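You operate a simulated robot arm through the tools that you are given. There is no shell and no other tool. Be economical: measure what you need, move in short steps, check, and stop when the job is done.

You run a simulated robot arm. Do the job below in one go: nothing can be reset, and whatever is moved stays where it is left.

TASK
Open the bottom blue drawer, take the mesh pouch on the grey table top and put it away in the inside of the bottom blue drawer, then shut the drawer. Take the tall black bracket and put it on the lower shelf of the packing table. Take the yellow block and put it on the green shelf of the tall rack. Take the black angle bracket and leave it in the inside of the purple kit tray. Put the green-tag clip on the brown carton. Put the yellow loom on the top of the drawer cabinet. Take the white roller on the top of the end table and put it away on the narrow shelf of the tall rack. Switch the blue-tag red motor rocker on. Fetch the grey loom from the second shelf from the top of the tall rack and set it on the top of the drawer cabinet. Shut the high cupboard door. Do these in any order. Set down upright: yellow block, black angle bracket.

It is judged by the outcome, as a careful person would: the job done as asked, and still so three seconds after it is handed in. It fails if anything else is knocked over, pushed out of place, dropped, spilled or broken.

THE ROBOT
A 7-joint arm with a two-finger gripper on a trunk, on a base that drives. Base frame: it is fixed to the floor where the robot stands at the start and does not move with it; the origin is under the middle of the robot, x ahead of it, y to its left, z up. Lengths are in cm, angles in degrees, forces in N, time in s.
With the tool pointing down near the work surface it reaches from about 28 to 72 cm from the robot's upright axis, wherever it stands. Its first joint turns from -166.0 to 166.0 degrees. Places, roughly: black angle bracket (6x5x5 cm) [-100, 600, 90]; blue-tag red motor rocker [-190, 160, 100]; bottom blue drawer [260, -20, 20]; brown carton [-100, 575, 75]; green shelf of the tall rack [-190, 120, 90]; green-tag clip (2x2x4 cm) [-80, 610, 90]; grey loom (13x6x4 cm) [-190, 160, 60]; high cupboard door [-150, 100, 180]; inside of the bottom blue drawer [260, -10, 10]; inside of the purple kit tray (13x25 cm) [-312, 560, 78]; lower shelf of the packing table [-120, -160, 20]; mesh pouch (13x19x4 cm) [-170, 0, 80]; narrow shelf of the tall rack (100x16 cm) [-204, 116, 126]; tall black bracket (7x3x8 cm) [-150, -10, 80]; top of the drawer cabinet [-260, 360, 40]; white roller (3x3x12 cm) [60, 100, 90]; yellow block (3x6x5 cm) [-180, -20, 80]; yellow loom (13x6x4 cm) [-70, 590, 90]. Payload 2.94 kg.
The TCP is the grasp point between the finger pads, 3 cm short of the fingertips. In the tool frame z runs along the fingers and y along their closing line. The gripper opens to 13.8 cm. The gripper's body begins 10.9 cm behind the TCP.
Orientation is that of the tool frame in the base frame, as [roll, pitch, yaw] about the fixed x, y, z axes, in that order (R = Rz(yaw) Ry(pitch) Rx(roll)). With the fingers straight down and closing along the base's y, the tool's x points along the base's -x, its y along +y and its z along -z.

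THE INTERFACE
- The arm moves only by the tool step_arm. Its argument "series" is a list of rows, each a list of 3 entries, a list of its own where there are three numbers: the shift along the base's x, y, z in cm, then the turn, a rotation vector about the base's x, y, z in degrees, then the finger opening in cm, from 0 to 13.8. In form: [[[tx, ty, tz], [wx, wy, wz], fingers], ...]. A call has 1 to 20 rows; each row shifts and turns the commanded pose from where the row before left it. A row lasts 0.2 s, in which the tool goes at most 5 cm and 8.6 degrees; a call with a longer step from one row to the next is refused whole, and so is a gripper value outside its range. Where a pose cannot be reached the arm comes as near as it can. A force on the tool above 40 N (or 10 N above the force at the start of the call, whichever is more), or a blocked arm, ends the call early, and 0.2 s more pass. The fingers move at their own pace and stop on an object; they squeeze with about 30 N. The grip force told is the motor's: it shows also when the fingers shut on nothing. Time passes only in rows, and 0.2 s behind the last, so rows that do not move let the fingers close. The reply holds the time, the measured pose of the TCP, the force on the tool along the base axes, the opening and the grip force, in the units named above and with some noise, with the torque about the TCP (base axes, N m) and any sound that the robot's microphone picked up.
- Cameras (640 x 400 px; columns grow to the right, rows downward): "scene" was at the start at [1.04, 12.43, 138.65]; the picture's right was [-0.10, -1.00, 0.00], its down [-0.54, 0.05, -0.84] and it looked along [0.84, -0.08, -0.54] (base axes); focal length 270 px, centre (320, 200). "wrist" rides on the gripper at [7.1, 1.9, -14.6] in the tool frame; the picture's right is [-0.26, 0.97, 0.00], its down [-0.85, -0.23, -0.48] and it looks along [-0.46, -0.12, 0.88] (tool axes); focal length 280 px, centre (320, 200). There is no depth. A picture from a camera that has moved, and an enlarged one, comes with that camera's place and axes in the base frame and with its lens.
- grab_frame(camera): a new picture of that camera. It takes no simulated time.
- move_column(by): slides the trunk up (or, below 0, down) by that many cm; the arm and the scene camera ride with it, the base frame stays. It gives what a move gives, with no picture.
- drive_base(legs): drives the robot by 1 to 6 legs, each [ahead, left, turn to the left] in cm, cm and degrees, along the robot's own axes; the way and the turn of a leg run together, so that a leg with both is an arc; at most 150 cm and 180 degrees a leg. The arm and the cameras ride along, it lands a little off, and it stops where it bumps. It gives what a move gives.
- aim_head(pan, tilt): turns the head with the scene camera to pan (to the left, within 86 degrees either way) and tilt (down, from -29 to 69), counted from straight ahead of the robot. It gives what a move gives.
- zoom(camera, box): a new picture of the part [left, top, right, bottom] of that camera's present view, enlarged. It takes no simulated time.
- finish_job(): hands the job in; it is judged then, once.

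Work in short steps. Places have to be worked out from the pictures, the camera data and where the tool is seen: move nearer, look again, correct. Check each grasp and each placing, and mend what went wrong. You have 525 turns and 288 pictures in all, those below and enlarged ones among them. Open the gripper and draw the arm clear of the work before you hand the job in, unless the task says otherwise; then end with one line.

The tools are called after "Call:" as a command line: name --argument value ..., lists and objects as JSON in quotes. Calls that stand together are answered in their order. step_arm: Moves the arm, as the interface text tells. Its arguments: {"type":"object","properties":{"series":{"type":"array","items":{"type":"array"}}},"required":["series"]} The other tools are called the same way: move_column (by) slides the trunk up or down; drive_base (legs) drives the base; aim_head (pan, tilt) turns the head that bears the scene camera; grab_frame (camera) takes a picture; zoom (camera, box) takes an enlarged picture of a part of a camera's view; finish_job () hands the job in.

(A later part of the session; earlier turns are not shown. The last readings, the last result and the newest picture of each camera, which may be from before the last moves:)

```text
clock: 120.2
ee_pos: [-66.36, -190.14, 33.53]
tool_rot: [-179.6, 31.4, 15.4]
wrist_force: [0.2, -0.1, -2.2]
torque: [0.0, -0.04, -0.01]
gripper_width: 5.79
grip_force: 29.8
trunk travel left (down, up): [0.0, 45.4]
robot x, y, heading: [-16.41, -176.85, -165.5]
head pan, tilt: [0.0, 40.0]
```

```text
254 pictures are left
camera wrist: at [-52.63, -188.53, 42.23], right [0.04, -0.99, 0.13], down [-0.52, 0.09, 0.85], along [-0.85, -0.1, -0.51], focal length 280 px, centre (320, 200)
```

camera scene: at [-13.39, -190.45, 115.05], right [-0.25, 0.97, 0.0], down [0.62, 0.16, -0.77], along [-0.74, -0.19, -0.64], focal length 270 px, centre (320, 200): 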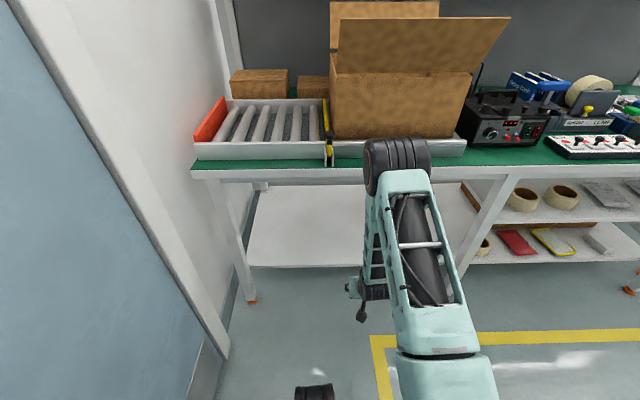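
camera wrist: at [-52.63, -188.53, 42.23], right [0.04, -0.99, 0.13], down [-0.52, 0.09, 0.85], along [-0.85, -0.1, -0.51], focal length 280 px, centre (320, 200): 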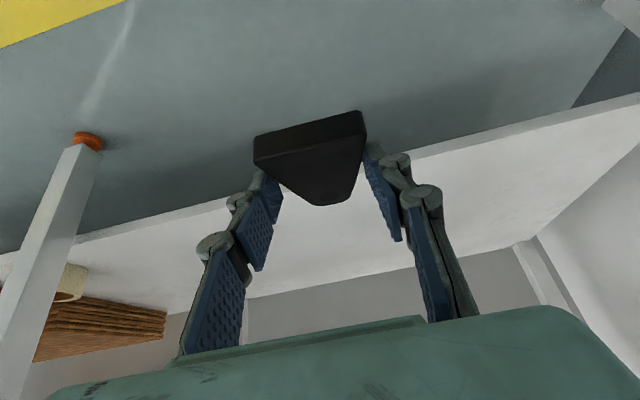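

Still held. Shelf surface is about z=18–22, its front at f≈135. I drive in 14 cm and extend over the shelf.

Call:
drive_base --legs '[[14, 0, 1.5]]'

Call:
step_arm --series '[[[-2.9, -0.8, -0.5], [0, 0, 0], 0], [[-2.9, -0.8, -0.5], [0, 0, 0], 0], [[-2.9, -0.8, -0.5], [0, 0, 0], 0], [[-1.9, -0.5, 0], [0, 0, 0], 0]]'

Call:
grab_frame --camera "wrist"

Call:
grab_frame --camera "scene"

```text
clock: 121.5
ee_pos: [-79.53, -195.15, 33.49]
tool_rot: [-179.7, 31.5, 16.8]
wrist_force: [0.1, 0.3, -2.6]
torque: [0.02, -0.03, 0.0]
gripper_width: 5.77
grip_force: 29.7
trunk travel left (down, up): [0.0, 45.4]
robot x, y, heading: [-30.16, -180.46, -163.7]
head pan, tilt: [0.0, 40.0]
```

```text
clock: 122.5
ee_pos: [-89.59, -197.94, 31.89]
tool_rot: [-179.7, 31.1, 16.9]
wrist_force: [-0.8, 0.3, -2.2]
torque: [-0.01, -0.02, -0.02]
gripper_width: 5.79
grip_force: 29.9
trunk travel left (down, up): [0.0, 45.4]
robot x, y, heading: [-30.26, -181.02, -164.0]
head pan, tilt: [0.0, 40.0]
```

```text
253 pictures are left
camera wrist: at [-75.98, -196.01, 40.67], right [0.06, -0.99, 0.13], down [-0.53, 0.08, 0.85], along [-0.85, -0.12, -0.51], focal length 280 px, centre (320, 200)
```

wrist: 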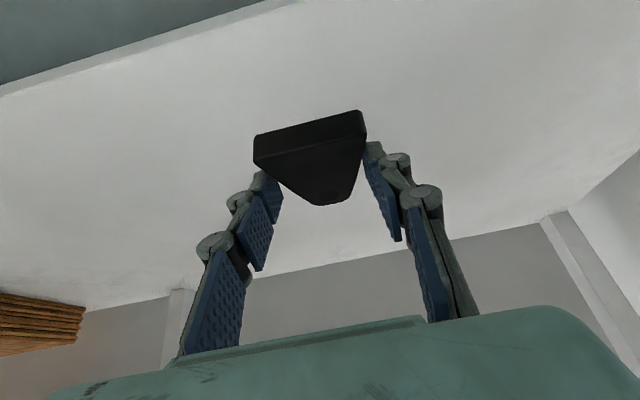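

```text
252 pictures are left
camera scene: at [-26.3, -194.0, 115.04], right [-0.28, 0.96, 0.0], down [0.62, 0.18, -0.77], along [-0.74, -0.21, -0.64], focal length 270 px, centre (320, 200)
```

scene: 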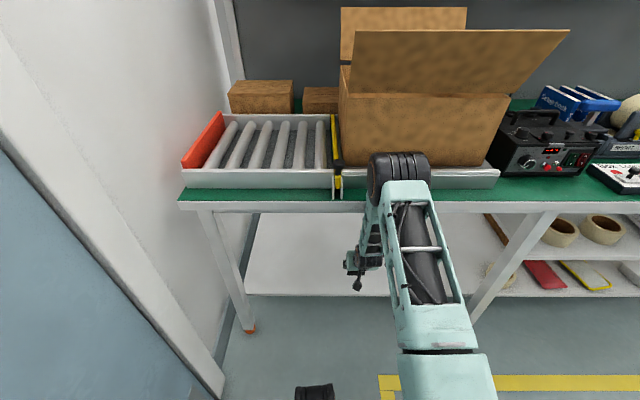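

The bracket is well inside the shelf edge. I lower in small steps until contact.

Call:
step_arm --series '[[[0, 0, -1.5], [0, 0, 0], 0], [[0, 0, -1.5], [0, 0, 0], 0], [[0, 0, -1.5], [0, 0, 0], 0], [[0, 0, -1], [0, 0, 0], 0], [[0, 0, -1], [0, 0, 0], 0]]'

Call:
grab_frame --camera "wrist"

```text
clock: 123.7
ee_pos: [-90.23, -198.01, 25.6]
tool_rot: [-179.6, 31.7, 16.9]
wrist_force: [0.1, -0.4, -2.3]
torque: [-0.02, -0.01, -0.01]
gripper_width: 5.79
grip_force: 30.0
trunk travel left (down, up): [0.0, 45.4]
robot x, y, heading: [-30.01, -180.77, -164.2]
head pan, tilt: [0.0, 40.0]
```

```text
251 pictures are left
camera wrist: at [-76.49, -196.12, 34.31], right [0.06, -0.99, 0.13], down [-0.52, 0.08, 0.85], along [-0.85, -0.12, -0.51], focal length 280 px, centre (320, 200)
```

wrist: 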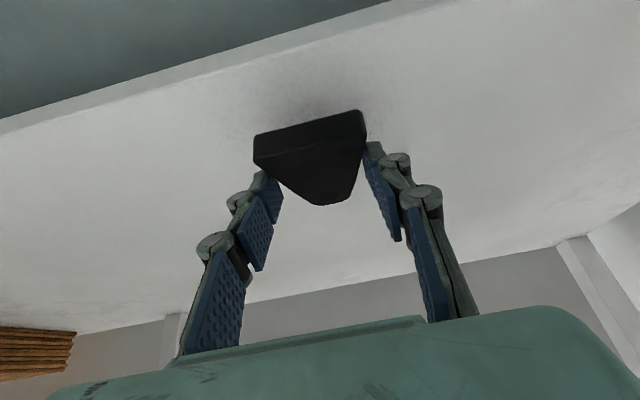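

Getting close; I continue in half-centimetre steps.

Call:
step_arm --series '[[[0, 0, -0.6], [0, 0, 0], 0], [[0, 0, -0.6], [0, 0, 0], 0], [[0, 0, -0.6], [0, 0, 0], 0]]'

Call:
step_arm --series '[[[0, 0, -0.4], [0, 0, 0], 0], [[0, 0, -0.4], [0, 0, 0], 0], [[0, 0, -0.4], [0, 0, 0], 0]]'

Call:
grab_frame --camera "wrist"

```text
clock: 124.5
ee_pos: [-90.04, -197.96, 23.71]
tool_rot: [-179.6, 31.3, 16.7]
wrist_force: [-0.2, -1.1, -1.7]
torque: [-0.01, -0.01, 0.0]
gripper_width: 5.79
grip_force: 29.9
trunk travel left (down, up): [0.0, 45.4]
robot x, y, heading: [-29.97, -181.16, -163.8]
head pan, tilt: [0.0, 40.0]
```

```text
clock: 125.3
ee_pos: [-90.21, -198.12, 22.73]
tool_rot: [-179.7, 31.7, 16.9]
wrist_force: [1.3, 0.3, 10.3]
torque: [0.49, -0.18, -0.04]
gripper_width: 5.72
grip_force: 30.0
trunk travel left (down, up): [0.0, 45.4]
robot x, y, heading: [-29.78, -180.64, -163.9]
head pan, tilt: [0.0, 40.0]
```

```text
250 pictures are left
camera wrist: at [-76.58, -196.16, 31.45], right [0.06, -0.99, 0.13], down [-0.52, 0.08, 0.85], along [-0.85, -0.12, -0.51], focal length 280 px, centre (320, 200)
```

wrist: 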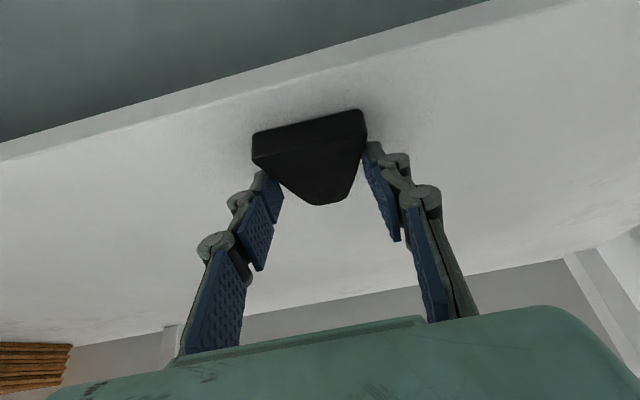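

Contact with the shelf (10 N up). I open, lift the hand a little, draw it back, and look.

Call:
step_arm --series '[[[0, 0, 0.4], [0, 0, 0], 6.5], [[0, 0, 0], [0, 0, 0], 8], [[0, 0, 0.5], [0, 0, 0], 9.5], [[0, 0, 2], [0, 0, 0], 10], [[1.5, 0.4, 2], [0, 0, 0], 10], [[3, 0.8, 2], [0, 0, 0], 10], [[4, 1.1, 0], [0, 0, 0], 10], [[4, 1.1, 0], [0, 0, 0], 10], [[4, 1.1, 0], [0, 0, 0], 10]]'

Call:
grab_frame --camera "wrist"

Call:
drive_base --legs '[[-25, 0, 0]]'

Call:
grab_frame --camera "wrist"

```text
clock: 127.3
ee_pos: [-73.43, -193.58, 29.53]
tool_rot: [-179.7, 31.4, 16.9]
wrist_force: [-0.8, -0.1, 0.0]
torque: [0.0, 0.03, 0.0]
gripper_width: 10.01
grip_force: 0.0
trunk travel left (down, up): [0.0, 45.4]
robot x, y, heading: [-29.73, -180.62, -163.8]
head pan, tilt: [0.0, 40.0]
```

```text
249 pictures are left
camera wrist: at [-59.88, -191.72, 38.24], right [0.06, -0.99, 0.13], down [-0.52, 0.08, 0.85], along [-0.85, -0.12, -0.51], focal length 280 px, centre (320, 200)
```

wrist: 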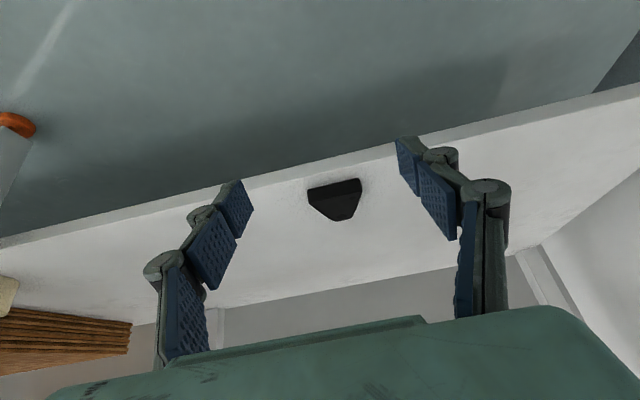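

```text
clock: 129.1
ee_pos: [-49.92, -186.81, 29.4]
tool_rot: [-179.6, 31.4, 16.7]
wrist_force: [0.2, -0.6, -0.6]
torque: [0.01, 0.02, 0.03]
gripper_width: 10.0
grip_force: 0.2
trunk travel left (down, up): [0.0, 45.4]
robot x, y, heading: [-6.38, -173.83, -164.0]
head pan, tilt: [0.0, 40.0]
```

```text
248 pictures are left
camera wrist: at [-36.34, -184.86, 38.23], right [0.06, -0.99, 0.13], down [-0.52, 0.08, 0.85], along [-0.85, -0.12, -0.51], focal length 280 px, centre (320, 200)
```

wrist: 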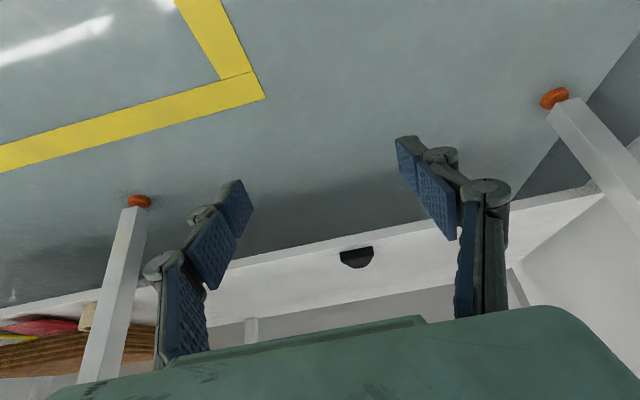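

The bracket rests on the lower shelf. Next the yellow block: raise the trunk and arm, straighten the tool, and drive to the grey table.

Call:
move_column --by 30

Call:
step_arm --series '[[[0, 0, 4], [2.25, -7.52, 0], 10], [[0, 0, 4], [2.25, -7.52, 0], 10], [[0, 0, 4], [2.25, -7.52, 0], 10], [[0, 0, 4], [2.25, -7.52, 0], 10], [[0, 0, 5], [0, 0, 0], 10], [[0, 0, 5], [0, 0, 0], 10], [[0, 0, 5], [0, 0, 0], 10], [[0, 0, 5], [0, 0, 0], 10], [[0, 0, 5], [0, 0, 0], 10], [[0, 0, 5], [0, 0, 0], 10]]'

Call:
drive_base --legs '[[0, -130, 0], [20, -68, 0], [24, 0, 0]]'

Call:
grab_frame --camera "wrist"

Call:
grab_frame --camera "scene"

```text
clock: 132.1
ee_pos: [-49.93, -186.79, 59.43]
tool_rot: [-179.5, 31.4, 16.6]
wrist_force: [-0.1, 0.0, -0.1]
torque: [0.01, 0.02, -0.01]
gripper_width: 10.02
grip_force: 0.1
trunk travel left (down, up): [-30.0, 15.4]
robot x, y, heading: [-6.5, -173.71, -164.0]
head pan, tilt: [0.0, 40.0]
```

```text
clock: 134.3
ee_pos: [-49.92, -186.58, 105.39]
tool_rot: [-179.5, 0.0, 16.7]
wrist_force: [-0.2, 0.1, 0.4]
torque: [0.0, 0.02, 0.0]
gripper_width: 9.99
grip_force: 0.1
trunk travel left (down, up): [-30.0, 15.4]
robot x, y, heading: [-6.39, -174.09, -164.3]
head pan, tilt: [0.0, 40.0]
```

```text
clock: 153.6
ee_pos: [-147.96, -6.01, 105.45]
tool_rot: [-179.7, 0.0, 17.7]
wrist_force: [-1.0, 0.4, 0.5]
torque: [-0.01, -0.01, 0.03]
gripper_width: 10.03
grip_force: 0.0
trunk travel left (down, up): [-30.0, 15.4]
robot x, y, heading: [-104.64, 7.79, -163.1]
head pan, tilt: [0.0, 40.0]
```

```text
247 pictures are left
camera wrist: at [-140.63, -5.82, 119.93], right [0.04, -1.0, -0.01], down [-0.88, -0.04, 0.48], along [-0.48, -0.01, -0.88], focal length 280 px, centre (320, 200)
```

wrist: 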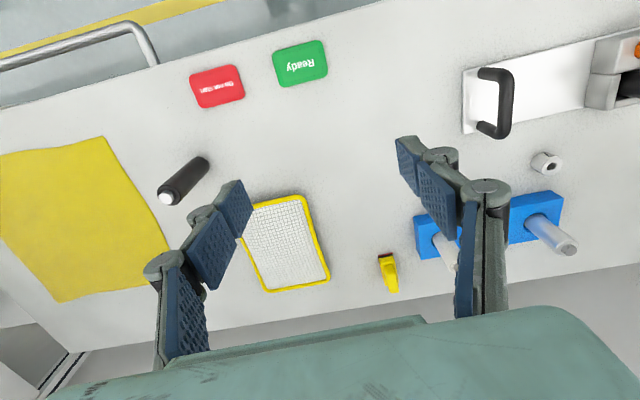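

```text
246 pictures are left
camera scene: at [-101.05, -5.87, 145.06], right [-0.29, 0.96, 0.0], down [0.62, 0.19, -0.77], along [-0.73, -0.22, -0.64], focal length 270 px, centre (320, 200)
```

scene: 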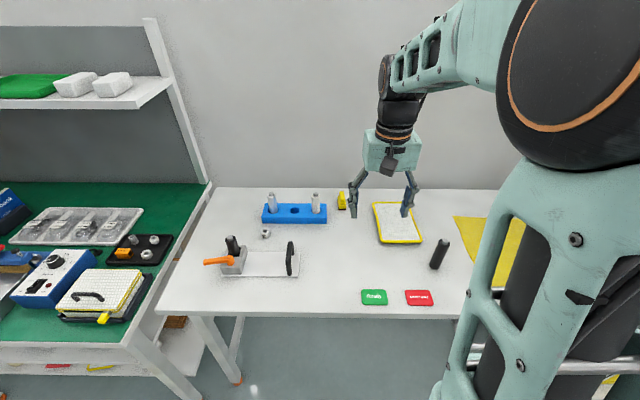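

I zoom on the block in both views to get its place and heading.

Call:
zoom --camera "wrist" --box '[348, 240, 428, 300]'

Call:
zoom --camera "scene" --box '[316, 176, 380, 216]'

```text
6.67 times, centred on (388, 270) of wrist
camera zoom: at [-140.63, -5.82, 119.93], right [0.04, -1.0, -0.01], down [-0.88, -0.04, 0.48], along [-0.48, -0.01, -0.88], focal length 1869 px, centre (-133, -267)
```

zoom: 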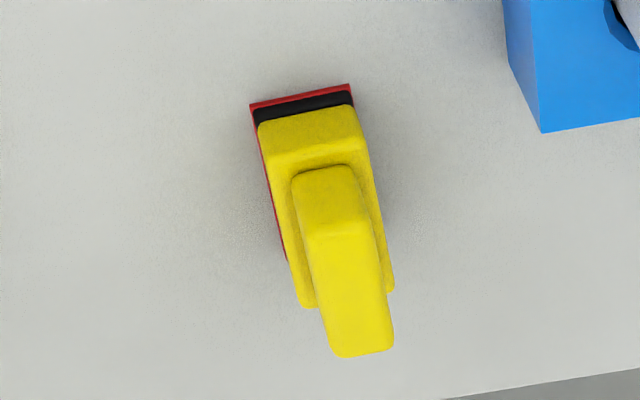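

```text
10.00 times, centred on (348, 196) of scene
camera zoom: at [-101.05, -5.87, 145.06], right [-0.29, 0.96, 0.0], down [0.62, 0.19, -0.77], along [-0.73, -0.22, -0.64], focal length 2700 px, centre (40, 240)
```

zoom: 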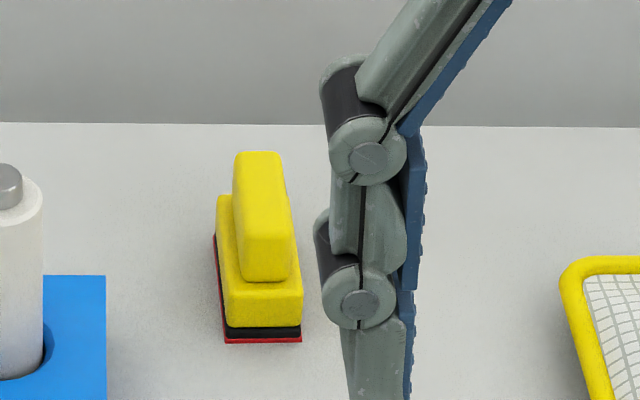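

The block's long axis points along my forward direction, matching the current finger heading; its centre is about [-177.5,-20]. I drive 13 cm closer and go above it.

Call:
drive_base --legs '[[13, 3, 0]]'

Call:
step_arm --series '[[[-3.5, -2, -2], [0, 0, 0], 8], [[-3.5, -2, -2], [0, 0, 0], 8], [[-3.5, -2, -2], [0, 0, 0], 8], [[-3.5, -1.5, -2], [0, 0, 0], 8], [[0, 0, -2], [0, 0, 0], 8]]'

Call:
grab_frame --camera "wrist"

```text
clock: 154.9
ee_pos: [-159.29, -12.7, 105.33]
tool_rot: [-179.5, 0.0, 17.6]
wrist_force: [0.4, 0.4, 0.5]
torque: [0.0, -0.01, -0.01]
gripper_width: 10.01
grip_force: 0.1
trunk travel left (down, up): [-30.0, 15.4]
robot x, y, heading: [-115.83, 1.06, -163.1]
head pan, tilt: [0.0, 40.0]
```

```text
clock: 156.1
ee_pos: [-173.07, -20.2, 95.36]
tool_rot: [-179.6, 0.0, 17.6]
wrist_force: [-0.5, -0.6, 0.2]
torque: [-0.01, -0.03, 0.0]
gripper_width: 7.99
grip_force: 0.1
trunk travel left (down, up): [-30.0, 15.4]
robot x, y, heading: [-116.05, 0.8, -163.0]
head pan, tilt: [0.0, 40.0]
```

```text
243 pictures are left
camera wrist: at [-165.79, -20.03, 109.97], right [0.04, -1.0, -0.01], down [-0.88, -0.04, 0.48], along [-0.48, -0.01, -0.88], focal length 280 px, centre (320, 200)
```

wrist: 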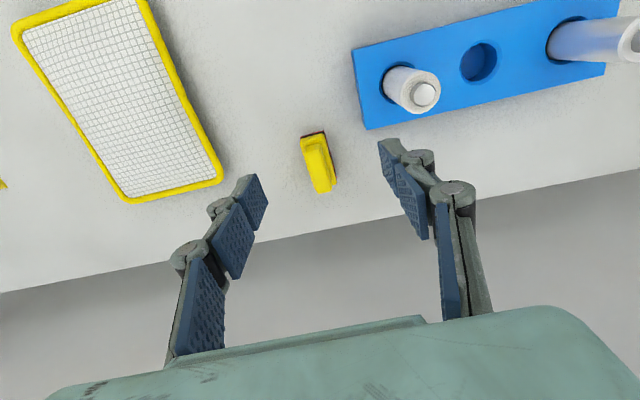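

Aligned. I lower over the block to z≈82 with the fingers at 6 cm.

Call:
step_arm --series '[[[-2.2, 0.1, -3], [0, 0, 0], 6.5], [[-2.2, 0.1, -3], [0, 0, 0], 6.5], [[0, 0, -3], [0, 0, 0], 6.5], [[0, 0, -2.5], [0, 0, 0], 6.5], [[0, 0, -1], [0, 0, 0], 6.5], [[0, 0, -1], [0, 0, 0], 6.5]]'

Call:
grab_frame --camera "wrist"

```text
clock: 157.5
ee_pos: [-177.68, -19.94, 81.8]
tool_rot: [-179.7, -0.1, 17.6]
wrist_force: [-0.1, -0.7, -0.3]
torque: [0.03, -0.03, -0.03]
gripper_width: 6.5
grip_force: 0.1
trunk travel left (down, up): [-30.0, 15.4]
robot x, y, heading: [-115.66, 0.65, -162.9]
head pan, tilt: [0.0, 40.0]
```

```text
242 pictures are left
camera wrist: at [-170.28, -19.84, 96.46], right [0.04, -1.0, -0.01], down [-0.88, -0.04, 0.48], along [-0.48, -0.01, -0.88], focal length 280 px, centre (320, 200)
```

wrist: 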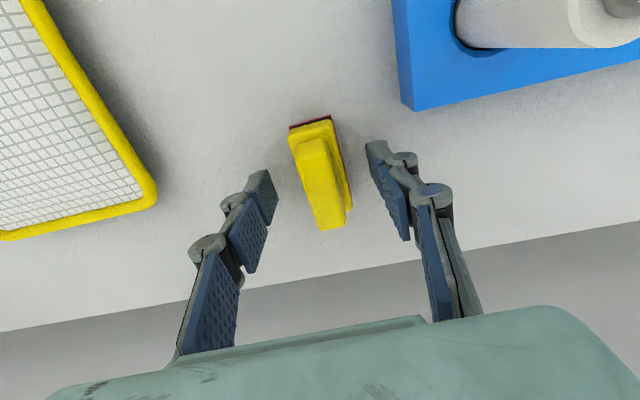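

The block is centred; I close, then lift slowly.

Call:
step_arm --series '[[[0, 0, -0.4], [0, 0, 0], 5], [[0, 0, 0], [0, 0, 0], 3], [[0, 0, 0], [0, 0, 0], 1], [[0, 0, 0], [0, 0, 0], 0], [[0, 0, 0], [0, 0, 0], 0]]'

Call:
step_arm --series '[[[0, 0, 0.7], [0, 0, 0], 0], [[0, 0, 1.5], [0, 0, 0], 0], [[0, 0, 2], [0, 0, 0], 0], [[0, 0, 3], [0, 0, 0], 0], [[0, 0, 3], [0, 0, 0], 0], [[0, 0, 3], [0, 0, 0], 0]]'

Call:
grab_frame --camera "wrist"

```text
clock: 158.7
ee_pos: [-177.53, -19.83, 81.59]
tool_rot: [-179.6, -0.1, 17.6]
wrist_force: [-0.9, -0.7, 0.3]
torque: [-0.01, 0.02, 0.02]
gripper_width: 2.73
grip_force: 30.4
trunk travel left (down, up): [-30.0, 15.4]
robot x, y, heading: [-115.61, 0.69, -163.1]
head pan, tilt: [0.0, 40.0]
```

```text
clock: 160.1
ee_pos: [-177.61, -19.97, 94.71]
tool_rot: [-179.6, -0.1, 17.6]
wrist_force: [0.3, -0.2, -1.0]
torque: [-0.02, -0.03, 0.03]
gripper_width: 2.74
grip_force: 30.1
trunk travel left (down, up): [-30.0, 15.4]
robot x, y, heading: [-115.74, 1.32, -163.2]
head pan, tilt: [0.0, 40.0]
```

```text
241 pictures are left
camera wrist: at [-170.28, -19.81, 109.32], right [0.04, -1.0, -0.01], down [-0.88, -0.04, 0.48], along [-0.48, -0.01, -0.88], focal length 280 px, centre (320, 200)
```

wrist: 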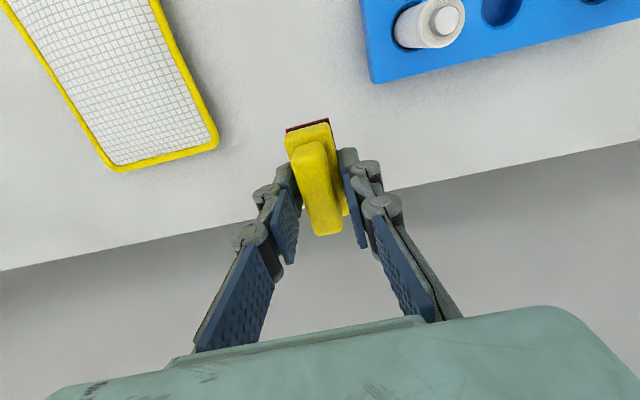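

Held well. I raise it, back off 45 cm and move right to face the rack.

Call:
step_arm --series '[[[0, 0, 3], [0, 0, 0], 0], [[0, 0, 3], [0, 0, 0], 0], [[0, 0, 3], [0, 0, 0], 0], [[0, 0, 3], [0, 0, 0], 0]]'

Call:
drive_base --legs '[[-45, 0, 0], [0, -125, 0]]'

Call:
aim_head --pan 10 --tilt 25

Call:
grab_frame --camera "scene"

Call:
grab_frame --camera "wrist"

```text
clock: 161.1
ee_pos: [-177.46, -20.04, 106.59]
tool_rot: [-179.6, 0.0, 17.7]
wrist_force: [-0.2, 0.0, -1.4]
torque: [0.01, -0.01, 0.04]
gripper_width: 2.7
grip_force: 29.8
trunk travel left (down, up): [-30.0, 15.4]
robot x, y, heading: [-115.95, 1.08, -163.2]
head pan, tilt: [0.0, 40.0]
```

```text
clock: 170.3
ee_pos: [-156.57, 68.3, 106.6]
tool_rot: [179.9, 0.0, 17.9]
wrist_force: [1.3, -2.2, 0.4]
torque: [0.3, 0.12, -0.03]
gripper_width: 2.7
grip_force: 29.8
trunk travel left (down, up): [-30.0, 15.4]
robot x, y, heading: [-94.64, 89.47, -163.7]
head pan, tilt: [0.0, 40.0]
stopped in leg 2: the robot was blocked; the commanded pose is now the measured one
```

```text
clock: 171.1
ee_pos: [-156.57, 68.22, 106.65]
tool_rot: [179.9, 0.0, 17.8]
wrist_force: [1.8, -3.9, -0.6]
torque: [0.57, 0.27, -0.06]
gripper_width: 2.7
grip_force: 29.9
trunk travel left (down, up): [-30.0, 15.4]
robot x, y, heading: [-94.72, 89.41, -163.7]
head pan, tilt: [10.0, 25.0]
```

```text
240 pictures are left
camera scene: at [-91.62, 74.43, 147.37], right [-0.44, 0.9, 0.0], down [0.38, 0.19, -0.91], along [-0.81, -0.4, -0.42], focal length 270 px, centre (320, 200)
```

scene: 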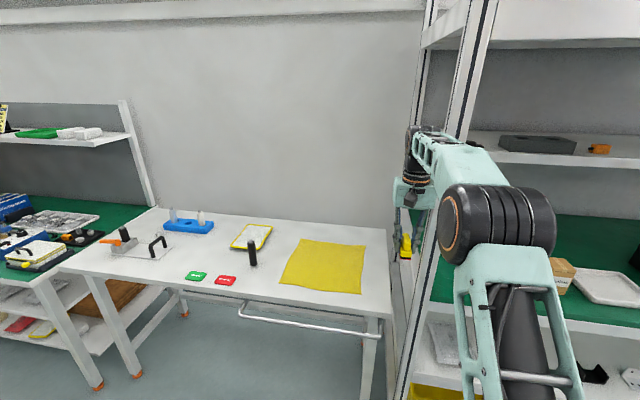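

```text
239 pictures are left
camera wrist: at [-149.26, 68.49, 121.26], right [0.05, -1.0, 0.0], down [-0.88, -0.04, 0.47], along [-0.47, -0.02, -0.88], focal length 280 px, centre (320, 200)
```

wrist: 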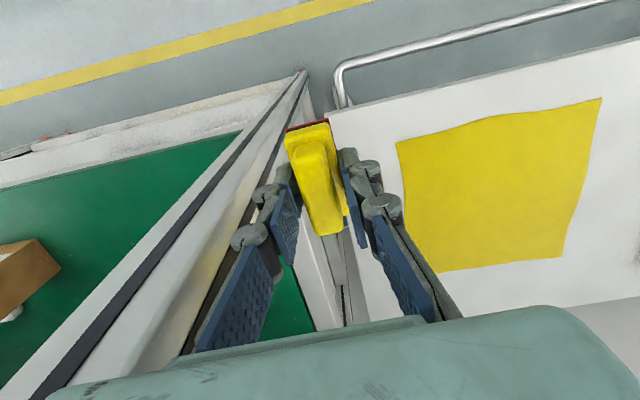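

The gripper lightly touched the rack's front post. I move left to free it, back off further, then go right.

Call:
drive_base --legs '[[0, 8, 0], [-22, 0, 0], [0, -68, 0]]'

Call:
aim_head --pan 0 --tilt 18

Call:
grab_frame --camera "scene"

Call:
grab_frame --camera "wrist"

```text
clock: 179.8
ee_pos: [-152.23, 132.2, 106.55]
tool_rot: [179.9, 0.1, 17.6]
wrist_force: [0.9, -0.3, -0.7]
torque: [0.02, 0.0, 0.03]
gripper_width: 2.71
grip_force: 29.9
trunk travel left (down, up): [-30.0, 15.4]
robot x, y, heading: [-90.92, 153.25, -163.7]
head pan, tilt: [10.0, 25.0]
```

```text
clock: 180.5
ee_pos: [-152.27, 132.23, 106.59]
tool_rot: [-180.0, 0.0, 17.7]
wrist_force: [-0.6, 0.0, -0.7]
torque: [0.0, -0.01, 0.01]
gripper_width: 2.73
grip_force: 30.0
trunk travel left (down, up): [-30.0, 15.4]
robot x, y, heading: [-90.53, 153.02, -163.7]
head pan, tilt: [0.0, 18.0]
```

```text
238 pictures are left
camera scene: at [-87.99, 139.62, 148.52], right [-0.28, 0.96, 0.0], down [0.3, 0.09, -0.95], along [-0.91, -0.27, -0.31], focal length 270 px, centre (320, 200)
```

scene: 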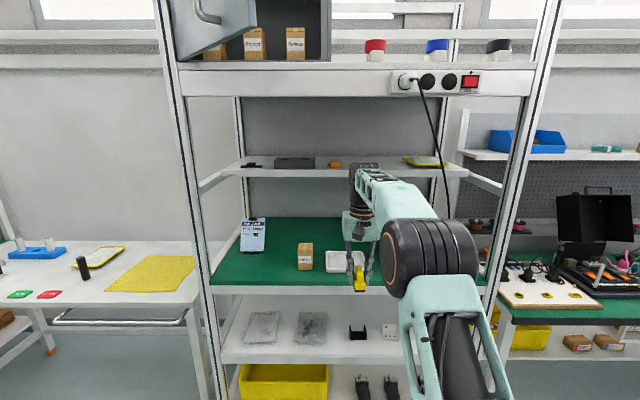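

```text
237 pictures are left
camera wrist: at [-144.96, 132.42, 121.25], right [0.04, -1.0, 0.0], down [-0.88, -0.04, 0.47], along [-0.47, -0.02, -0.88], focal length 280 px, centre (320, 200)
```

wrist: 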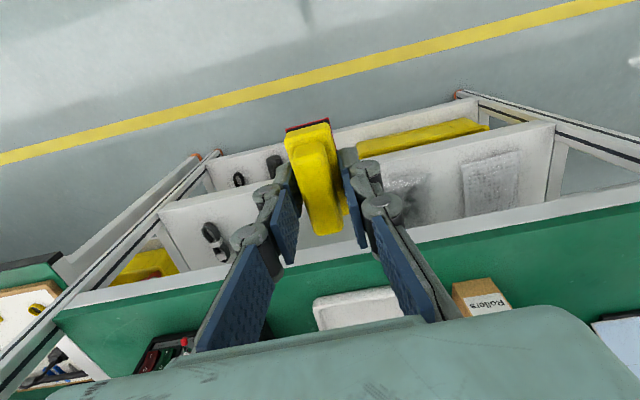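

Green shelf surface is about z=88; the spot left of the brown "Rollers" box, f≈140, l≈−137, is free. I drive left and forward to it.

Call:
drive_base --legs '[[0, 33, 0], [26, 0, 0]]'

Call:
grab_frame --camera "scene"

Call:
grab_frame --camera "wrist"

```text
clock: 185.5
ee_pos: [-168.05, 92.4, 106.57]
tool_rot: [179.9, 0.1, 17.7]
wrist_force: [0.9, 0.1, -1.1]
torque: [-0.01, -0.01, 0.0]
gripper_width: 2.74
grip_force: 30.0
trunk travel left (down, up): [-30.0, 15.4]
robot x, y, heading: [-106.53, 113.44, -163.8]
head pan, tilt: [0.0, 18.0]
```

```text
236 pictures are left
camera scene: at [-103.78, 99.92, 148.52], right [-0.28, 0.96, 0.0], down [0.3, 0.09, -0.95], along [-0.91, -0.27, -0.31], focal length 270 px, centre (320, 200)
```

scene: 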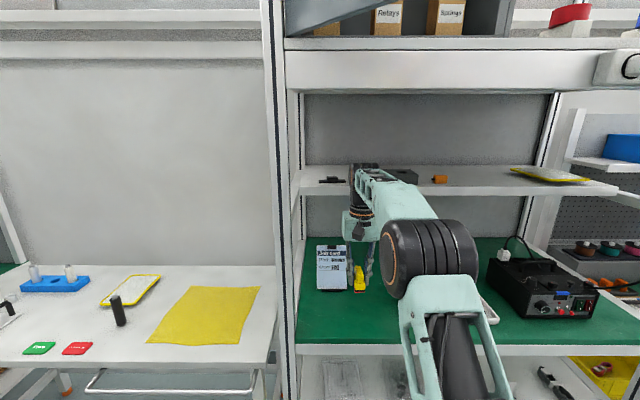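

```text
235 pictures are left
camera wrist: at [-160.73, 92.64, 121.25], right [0.04, -1.0, 0.0], down [-0.88, -0.04, 0.47], along [-0.47, -0.02, -0.88], focal length 280 px, centre (320, 200)
```

wrist: 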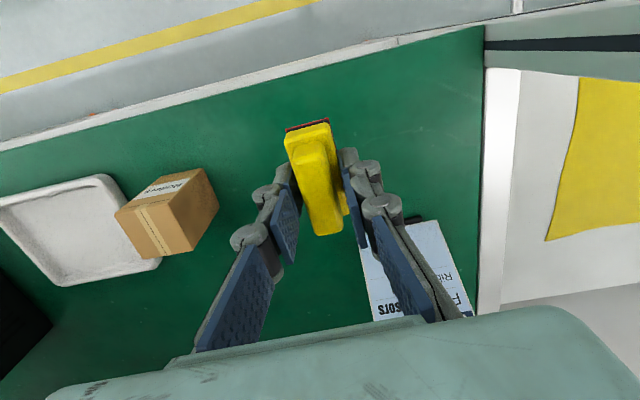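

Clear spot below. I lower, with small steps near the shelf.

Call:
step_arm --series '[[[-1, -0.3, -3], [0, 0, 0], 0], [[0, 0, -3], [0, 0, 0], 0], [[0, 0, -3], [0, 0, 0], 0], [[0, 0, -2], [0, 0, 0], 0], [[0, 0, -1], [0, 0, 0], 0], [[0, 0, -0.6], [0, 0, 0], 0]]'

Call:
grab_frame --camera "wrist"

```text
clock: 186.9
ee_pos: [-168.85, 92.06, 93.96]
tool_rot: [180.0, 0.0, 17.7]
wrist_force: [0.8, -0.3, 0.1]
torque: [0.01, -0.01, -0.03]
gripper_width: 2.69
grip_force: 30.2
trunk travel left (down, up): [-30.0, 15.4]
robot x, y, heading: [-106.41, 113.23, -163.7]
head pan, tilt: [0.0, 18.0]
```

```text
234 pictures are left
camera wrist: at [-161.67, 92.34, 108.63], right [0.04, -1.0, 0.0], down [-0.88, -0.04, 0.47], along [-0.47, -0.02, -0.88], focal length 280 px, centre (320, 200)
```

wrist: 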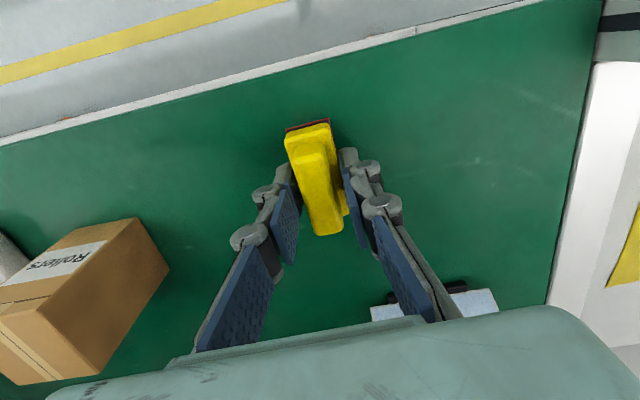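

Call:
step_arm --series '[[[0, 0, -0.6], [0, 0, 0], 0], [[0, 0, -0.6], [0, 0, 0], 0], [[0, 0, -0.5], [0, 0, 0], 0]]'

Call:
step_arm --series '[[[0, 0, -0.4], [0, 0, 0], 0], [[0, 0, -0.3], [0, 0, 0], 0]]'

```text
clock: 187.7
ee_pos: [-169.33, 91.94, 93.33]
tool_rot: [179.9, 1.0, 17.8]
wrist_force: [1.7, 0.2, 17.0]
torque: [0.17, -0.56, -0.02]
gripper_width: 2.73
grip_force: 30.2
trunk travel left (down, up): [-30.0, 15.4]
robot x, y, heading: [-106.21, 113.66, -163.6]
head pan, tilt: [0.0, 18.0]
stopped in row 3: the force on the tool passed its limit at 41 N (the readings are from after the stop); the commanded pose is now the measured one
```

```text
clock: 188.3
ee_pos: [-169.5, 91.81, 93.4]
tool_rot: [179.9, 1.6, 17.7]
wrist_force: [2.0, 0.5, 16.6]
torque: [0.23, -0.52, 0.01]
gripper_width: 2.73
grip_force: 30.1
trunk travel left (down, up): [-30.0, 15.4]
robot x, y, heading: [-106.76, 113.22, -163.7]
head pan, tilt: [0.0, 18.0]
stopped in row 2: the force on the tool passed its limit at 42 N (the readings are from after the stop); the commanded pose is now the measured one
```

The block is on the shelf (contact at z≈93.4). I ease up, open and withdraw upward.

Call:
step_arm --series '[[[0, 0, 0.5], [0, 0, 0], 0], [[0, 0, 0], [0, 0, 0], 3.5], [[0, 0, 0], [0, 0, 0], 5.5], [[0, 0, 0.5], [0, 0, 0], 6.5], [[0, 0, 2], [0, 0, 0], 6.5], [[0, 0, 3], [0, 0, 0], 6.5], [[0, 0, 4], [0, 0, 0], 6.5], [[0, 0, 4], [0, 0, 0], 6.5]]'

Call:
grab_frame --camera "wrist"

```text
clock: 190.1
ee_pos: [-169.6, 92.09, 107.2]
tool_rot: [179.8, 1.2, 17.7]
wrist_force: [0.0, -0.5, -0.5]
torque: [0.01, -0.01, 0.0]
gripper_width: 6.5
grip_force: 0.0
trunk travel left (down, up): [-30.0, 15.4]
robot x, y, heading: [-106.02, 113.79, -163.7]
head pan, tilt: [0.0, 18.0]
```

```text
233 pictures are left
camera wrist: at [-161.98, 92.49, 121.55], right [0.04, -1.0, 0.01], down [-0.87, -0.03, 0.49], along [-0.49, -0.03, -0.87], focal length 280 px, centre (320, 200)
```

wrist: 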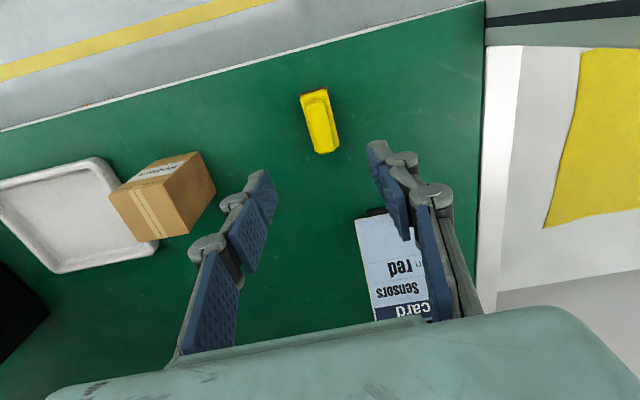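

Block stands upright. I back off and study the black box with rockers and the cupboard door.

Call:
drive_base --legs '[[-28, 0, 0], [0, -40, 0]]'

Call:
aim_head --pan 0 --tilt 10

Call:
grab_frame --camera "scene"

Call:
zoom --camera "scene" --box '[400, 220, 528, 300]'

Call:
aim_head --pan 10 --tilt -15

Call:
grab_frame --camera "scene"

```text
clock: 195.6
ee_pos: [-153.93, 136.94, 107.03]
tool_rot: [179.8, 1.2, 17.8]
wrist_force: [0.6, -0.5, -1.0]
torque: [0.01, 0.01, -0.01]
gripper_width: 6.49
grip_force: 0.1
trunk travel left (down, up): [-30.0, 15.4]
robot x, y, heading: [-90.81, 158.37, -163.5]
head pan, tilt: [0.0, 18.0]
```

```text
clock: 196.3
ee_pos: [-153.81, 137.08, 107.06]
tool_rot: [179.9, 1.3, 17.8]
wrist_force: [0.6, 0.2, -0.1]
torque: [-0.01, 0.01, -0.01]
gripper_width: 6.48
grip_force: 0.0
trunk travel left (down, up): [-30.0, 15.4]
robot x, y, heading: [-90.34, 158.16, -163.8]
head pan, tilt: [0.0, 10.0]
```

```text
232 pictures are left
camera scene: at [-88.03, 144.9, 149.82], right [-0.28, 0.96, 0.0], down [0.17, 0.05, -0.98], along [-0.94, -0.28, -0.17], focal length 270 px, centre (320, 200)
```

scene: 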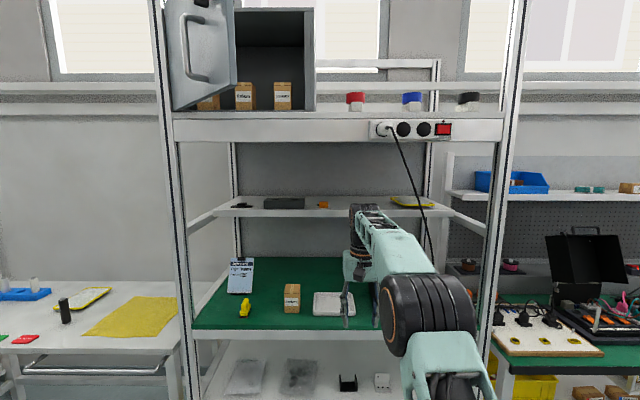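

```text
5.00 times, centred on (464, 260) of scene
camera zoom: at [-88.03, 144.9, 149.82], right [-0.28, 0.96, 0.0], down [0.17, 0.05, -0.98], along [-0.94, -0.28, -0.17], focal length 1350 px, centre (-400, -100)
```

zoom: 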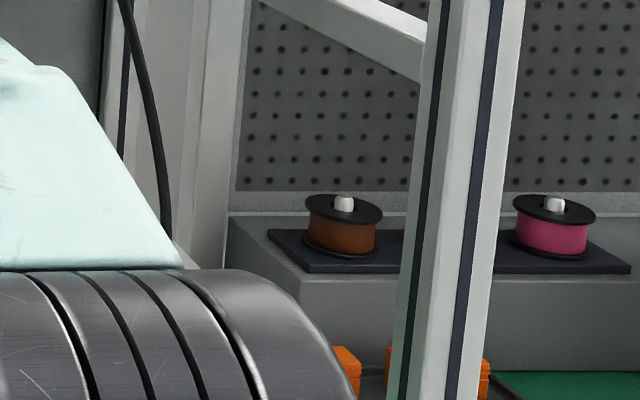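

```text
clock: 197.2
ee_pos: [-153.84, 136.98, 107.13]
tool_rot: [180.0, 1.2, 17.8]
wrist_force: [0.0, -0.2, -0.9]
torque: [0.0, -0.03, 0.02]
gripper_width: 6.49
grip_force: 0.1
trunk travel left (down, up): [-30.0, 15.4]
robot x, y, heading: [-90.7, 158.7, -163.4]
head pan, tilt: [10.0, -15.0]
```

```text
230 pictures are left
camera scene: at [-86.32, 143.95, 153.67], right [-0.44, 0.9, 0.0], down [-0.23, -0.11, -0.97], along [-0.87, -0.43, 0.26], focal length 270 px, centre (320, 200)
```

scene: 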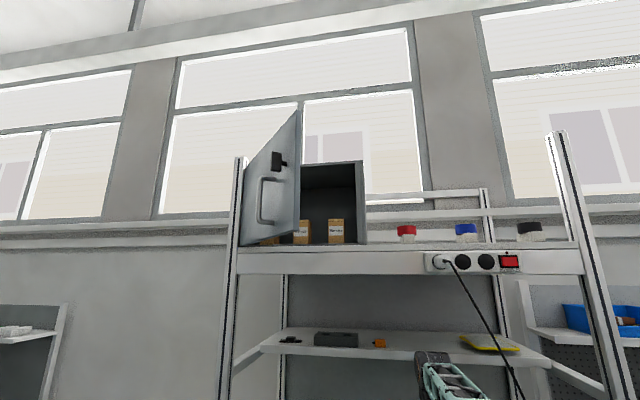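

The door is hinged at its left (f≈131, l≈−122) and stands about 52° open, free edge at about [-135.6,114.4], bottom z≈162. I'll push its outer face with closed fingers: first retract, tilt the tool to horizontal and raise.

Call:
step_arm --series '[[[3.8, 1.1, 2], [-2.3, 7.7, 0], 0], [[3.8, 1.1, 2], [-2.3, 7.7, 0], 0], [[3.8, 1.1, 2], [-2.3, 7.7, 0], 0], [[3.8, 1.1, 2], [-2.3, 7.7, 0], 0], [[2, 0.6, 3], [-2.3, 7.7, 0], 0], [[0, 0, 4], [-2.3, 7.7, 0], 0], [[0, 0, 4], [-2.3, 7.7, 0], 0], [[0, 0, 4], [-2.3, 7.7, 0], 0], [[0, 0, 4], [-2.3, 7.7, 0], 0], [[0, 0, 4], [-2.3, 7.7, 0], 0], [[0, 0, 4], [-2.3, 7.7, 0], 0]]'

Call:
move_column --by 15

Call:
grab_frame --camera "wrist"

```text
clock: 199.6
ee_pos: [-136.67, 141.95, 142.26]
tool_rot: [-103.3, 88.9, 93.4]
wrist_force: [-0.8, 0.1, -0.6]
torque: [0.01, -0.04, 0.02]
gripper_width: 0.0
grip_force: 28.5
trunk travel left (down, up): [-30.0, 15.4]
robot x, y, heading: [-90.9, 157.88, -163.5]
head pan, tilt: [10.0, -15.0]
```

```text
clock: 201.3
ee_pos: [-136.7, 141.93, 157.2]
tool_rot: [-109.8, 88.8, 86.9]
wrist_force: [-0.1, -0.8, 0.1]
torque: [0.0, -0.04, 0.0]
gripper_width: 0.0
grip_force: 28.5
trunk travel left (down, up): [-45.0, 0.4]
robot x, y, heading: [-90.46, 158.55, -163.6]
head pan, tilt: [10.0, -15.0]
```

```text
229 pictures are left
camera wrist: at [-122.26, 144.45, 150.19], right [0.28, -0.93, 0.24], down [0.39, 0.34, 0.86], along [-0.88, -0.14, 0.46], focal length 280 px, centre (320, 200)
```

wrist: 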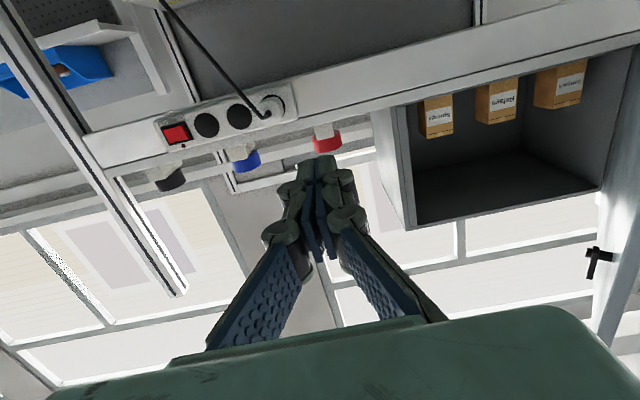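

Tool is horizontal. I raise to z≈170, move back a little and left until in front of the door's free side, and look.

Call:
step_arm --series '[[[0, 0, 4], [0, 0, 0], 0], [[0, 0, 4], [0, 0, 0], 0], [[0, 0, 4], [0, 0, 0], 0], [[0, 0, 2], [0, 0, 0], 0]]'

Call:
drive_base --legs '[[-8, 0, 0], [0, 30, 0]]'

Call:
grab_frame --camera "wrist"

Call:
grab_frame --camera "scene"

```text
clock: 202.2
ee_pos: [-137.58, 142.46, 158.52]
tool_rot: [-173.5, 79.4, 22.7]
wrist_force: [0.6, -0.4, 0.3]
torque: [0.0, -0.02, 0.0]
gripper_width: 0.01
grip_force: 28.3
trunk travel left (down, up): [-45.0, 0.4]
robot x, y, heading: [-90.97, 158.73, -163.8]
head pan, tilt: [10.0, -15.0]
stopped in row 4: the arm was blocked; the commanded pose is now the measured one
```

```text
clock: 206.0
ee_pos: [-121.45, 116.39, 158.53]
tool_rot: [-173.1, 79.5, 23.1]
wrist_force: [-0.7, 0.0, 0.3]
torque: [0.01, -0.03, -0.02]
gripper_width: 0.03
grip_force: 28.7
trunk travel left (down, up): [-45.0, 0.4]
robot x, y, heading: [-74.53, 132.35, -163.5]
head pan, tilt: [10.0, -15.0]
```

```text
228 pictures are left
camera wrist: at [-106.12, 118.9, 154.25], right [0.23, -0.94, 0.24], down [0.24, 0.29, 0.93], along [-0.94, -0.15, 0.3], focal length 280 px, centre (320, 200)
```

wrist: 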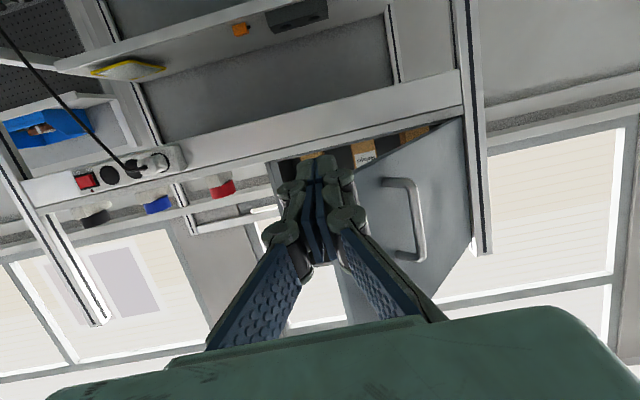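

```text
227 pictures are left
camera scene: at [-70.0, 117.83, 169.03], right [-0.46, 0.89, 0.0], down [-0.27, -0.14, -0.95], along [-0.84, -0.44, 0.3], focal length 270 px, centre (320, 200)
```

scene: 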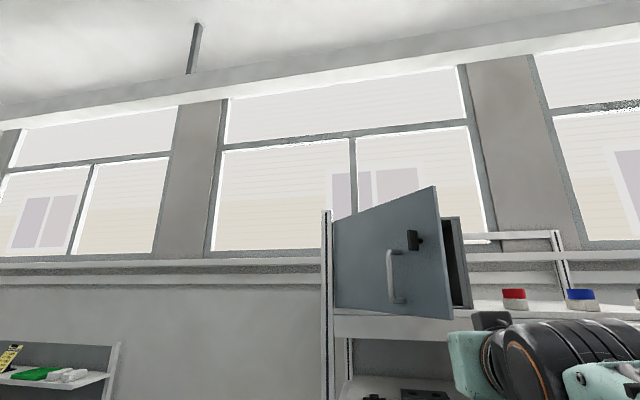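

Horizontal reach in height is limited; pitching the tool upward should let the fingertips get higher. I pitch it up about 40° while raising.

Call:
step_arm --series '[[[0, 0, 1], [-2.3, 7.7, 0], 0], [[0, 0, 1.5], [-2.3, 7.7, 0], 0], [[0, 0, 2], [-2.3, 7.7, 0], 0], [[0, 0, 2.5], [-2.3, 7.7, 0], 0], [[0, 0, 3], [-2.3, 7.7, 0], 0], [[0, 0, 3], [-2.3, 7.7, 0], 0]]'

Call:
grab_frame --camera "wrist"

```text
clock: 207.4
ee_pos: [-120.42, 116.48, 172.52]
tool_rot: [-1.5, 50.7, -165.5]
wrist_force: [-0.2, 0.2, -0.4]
torque: [0.02, 0.02, -0.01]
gripper_width: 0.02
grip_force: 28.2
trunk travel left (down, up): [-45.0, 0.4]
robot x, y, heading: [-74.81, 132.51, -163.6]
head pan, tilt: [10.0, -15.0]
```

```text
226 pictures are left
camera wrist: at [-113.52, 116.49, 157.88], right [0.42, -0.89, 0.19], down [0.81, 0.46, 0.36], along [-0.41, 0.0, 0.91], focal length 280 px, centre (320, 200)
```

wrist: 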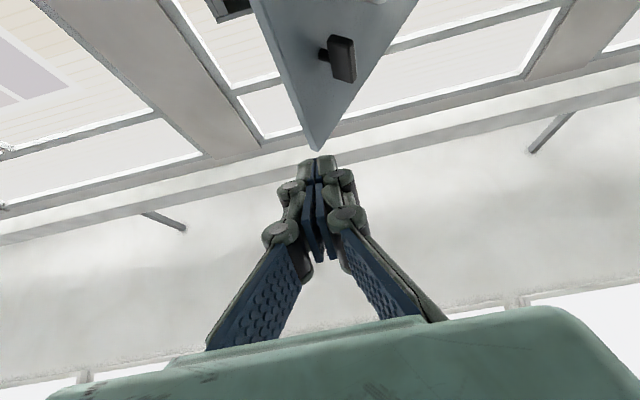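

The tip is at z≈174, in front of the door's free side. I drive forward to touch and then push forward-right along the door's arc, in parts.

Call:
drive_base --legs '[[12, 0, 0], [15, -10, 0]]'

Call:
grab_frame --camera "wrist"

Call:
grab_frame --camera "scene"

```text
clock: 209.8
ee_pos: [-149.37, 118.01, 172.28]
tool_rot: [-1.2, 51.2, -165.1]
wrist_force: [-0.1, -0.3, 0.5]
torque: [0.01, 0.04, 0.03]
gripper_width: 0.0
grip_force: 27.9
trunk travel left (down, up): [-45.0, 0.4]
robot x, y, heading: [-103.18, 134.2, -163.2]
head pan, tilt: [10.0, -15.0]
```

```text
225 pictures are left
camera wrist: at [-142.26, 118.14, 157.64], right [0.42, -0.89, 0.19], down [0.81, 0.46, 0.37], along [-0.41, 0.0, 0.91], focal length 280 px, centre (320, 200)
```

wrist: 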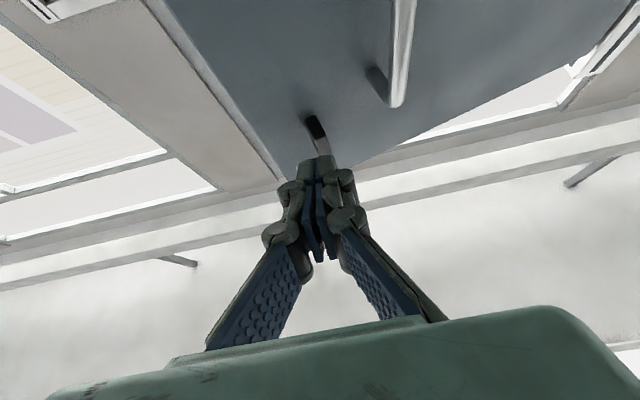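

```text
224 pictures are left
camera scene: at [-98.84, 118.66, 167.7], right [-0.55, 0.84, 0.0], down [-0.12, -0.08, -0.99], along [-0.83, -0.54, 0.14], focal length 270 px, centre (320, 200)
```

scene: 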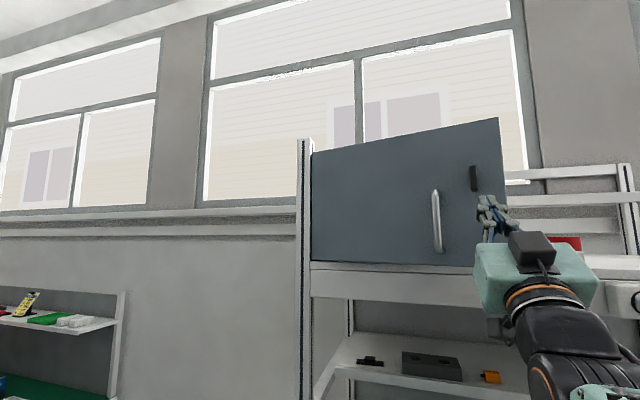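

The door is moving, with the tip at its outer face near the free edge. I continue in shorter pushes.

Call:
drive_base --legs '[[12, -3, 0]]'

Call:
grab_frame --camera "scene"

```text
clock: 211.1
ee_pos: [-161.23, 117.46, 172.77]
tool_rot: [-1.3, 50.6, -165.3]
wrist_force: [-1.3, 0.7, -0.5]
torque: [-0.02, 0.03, 0.01]
gripper_width: 0.01
grip_force: 28.2
trunk travel left (down, up): [-45.0, 0.4]
robot x, y, heading: [-115.83, 133.63, -163.3]
head pan, tilt: [10.0, -15.0]
```

```text
223 pictures are left
camera scene: at [-111.43, 118.46, 167.93], right [-0.51, 0.86, 0.0], down [-0.15, -0.09, -0.99], along [-0.85, -0.5, 0.17], focal length 270 px, centre (320, 200)
```

scene: 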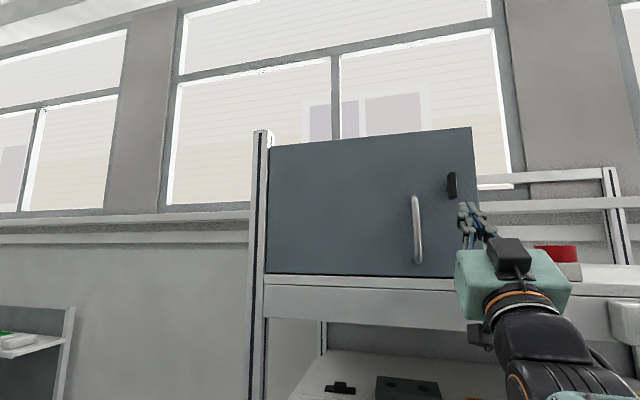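

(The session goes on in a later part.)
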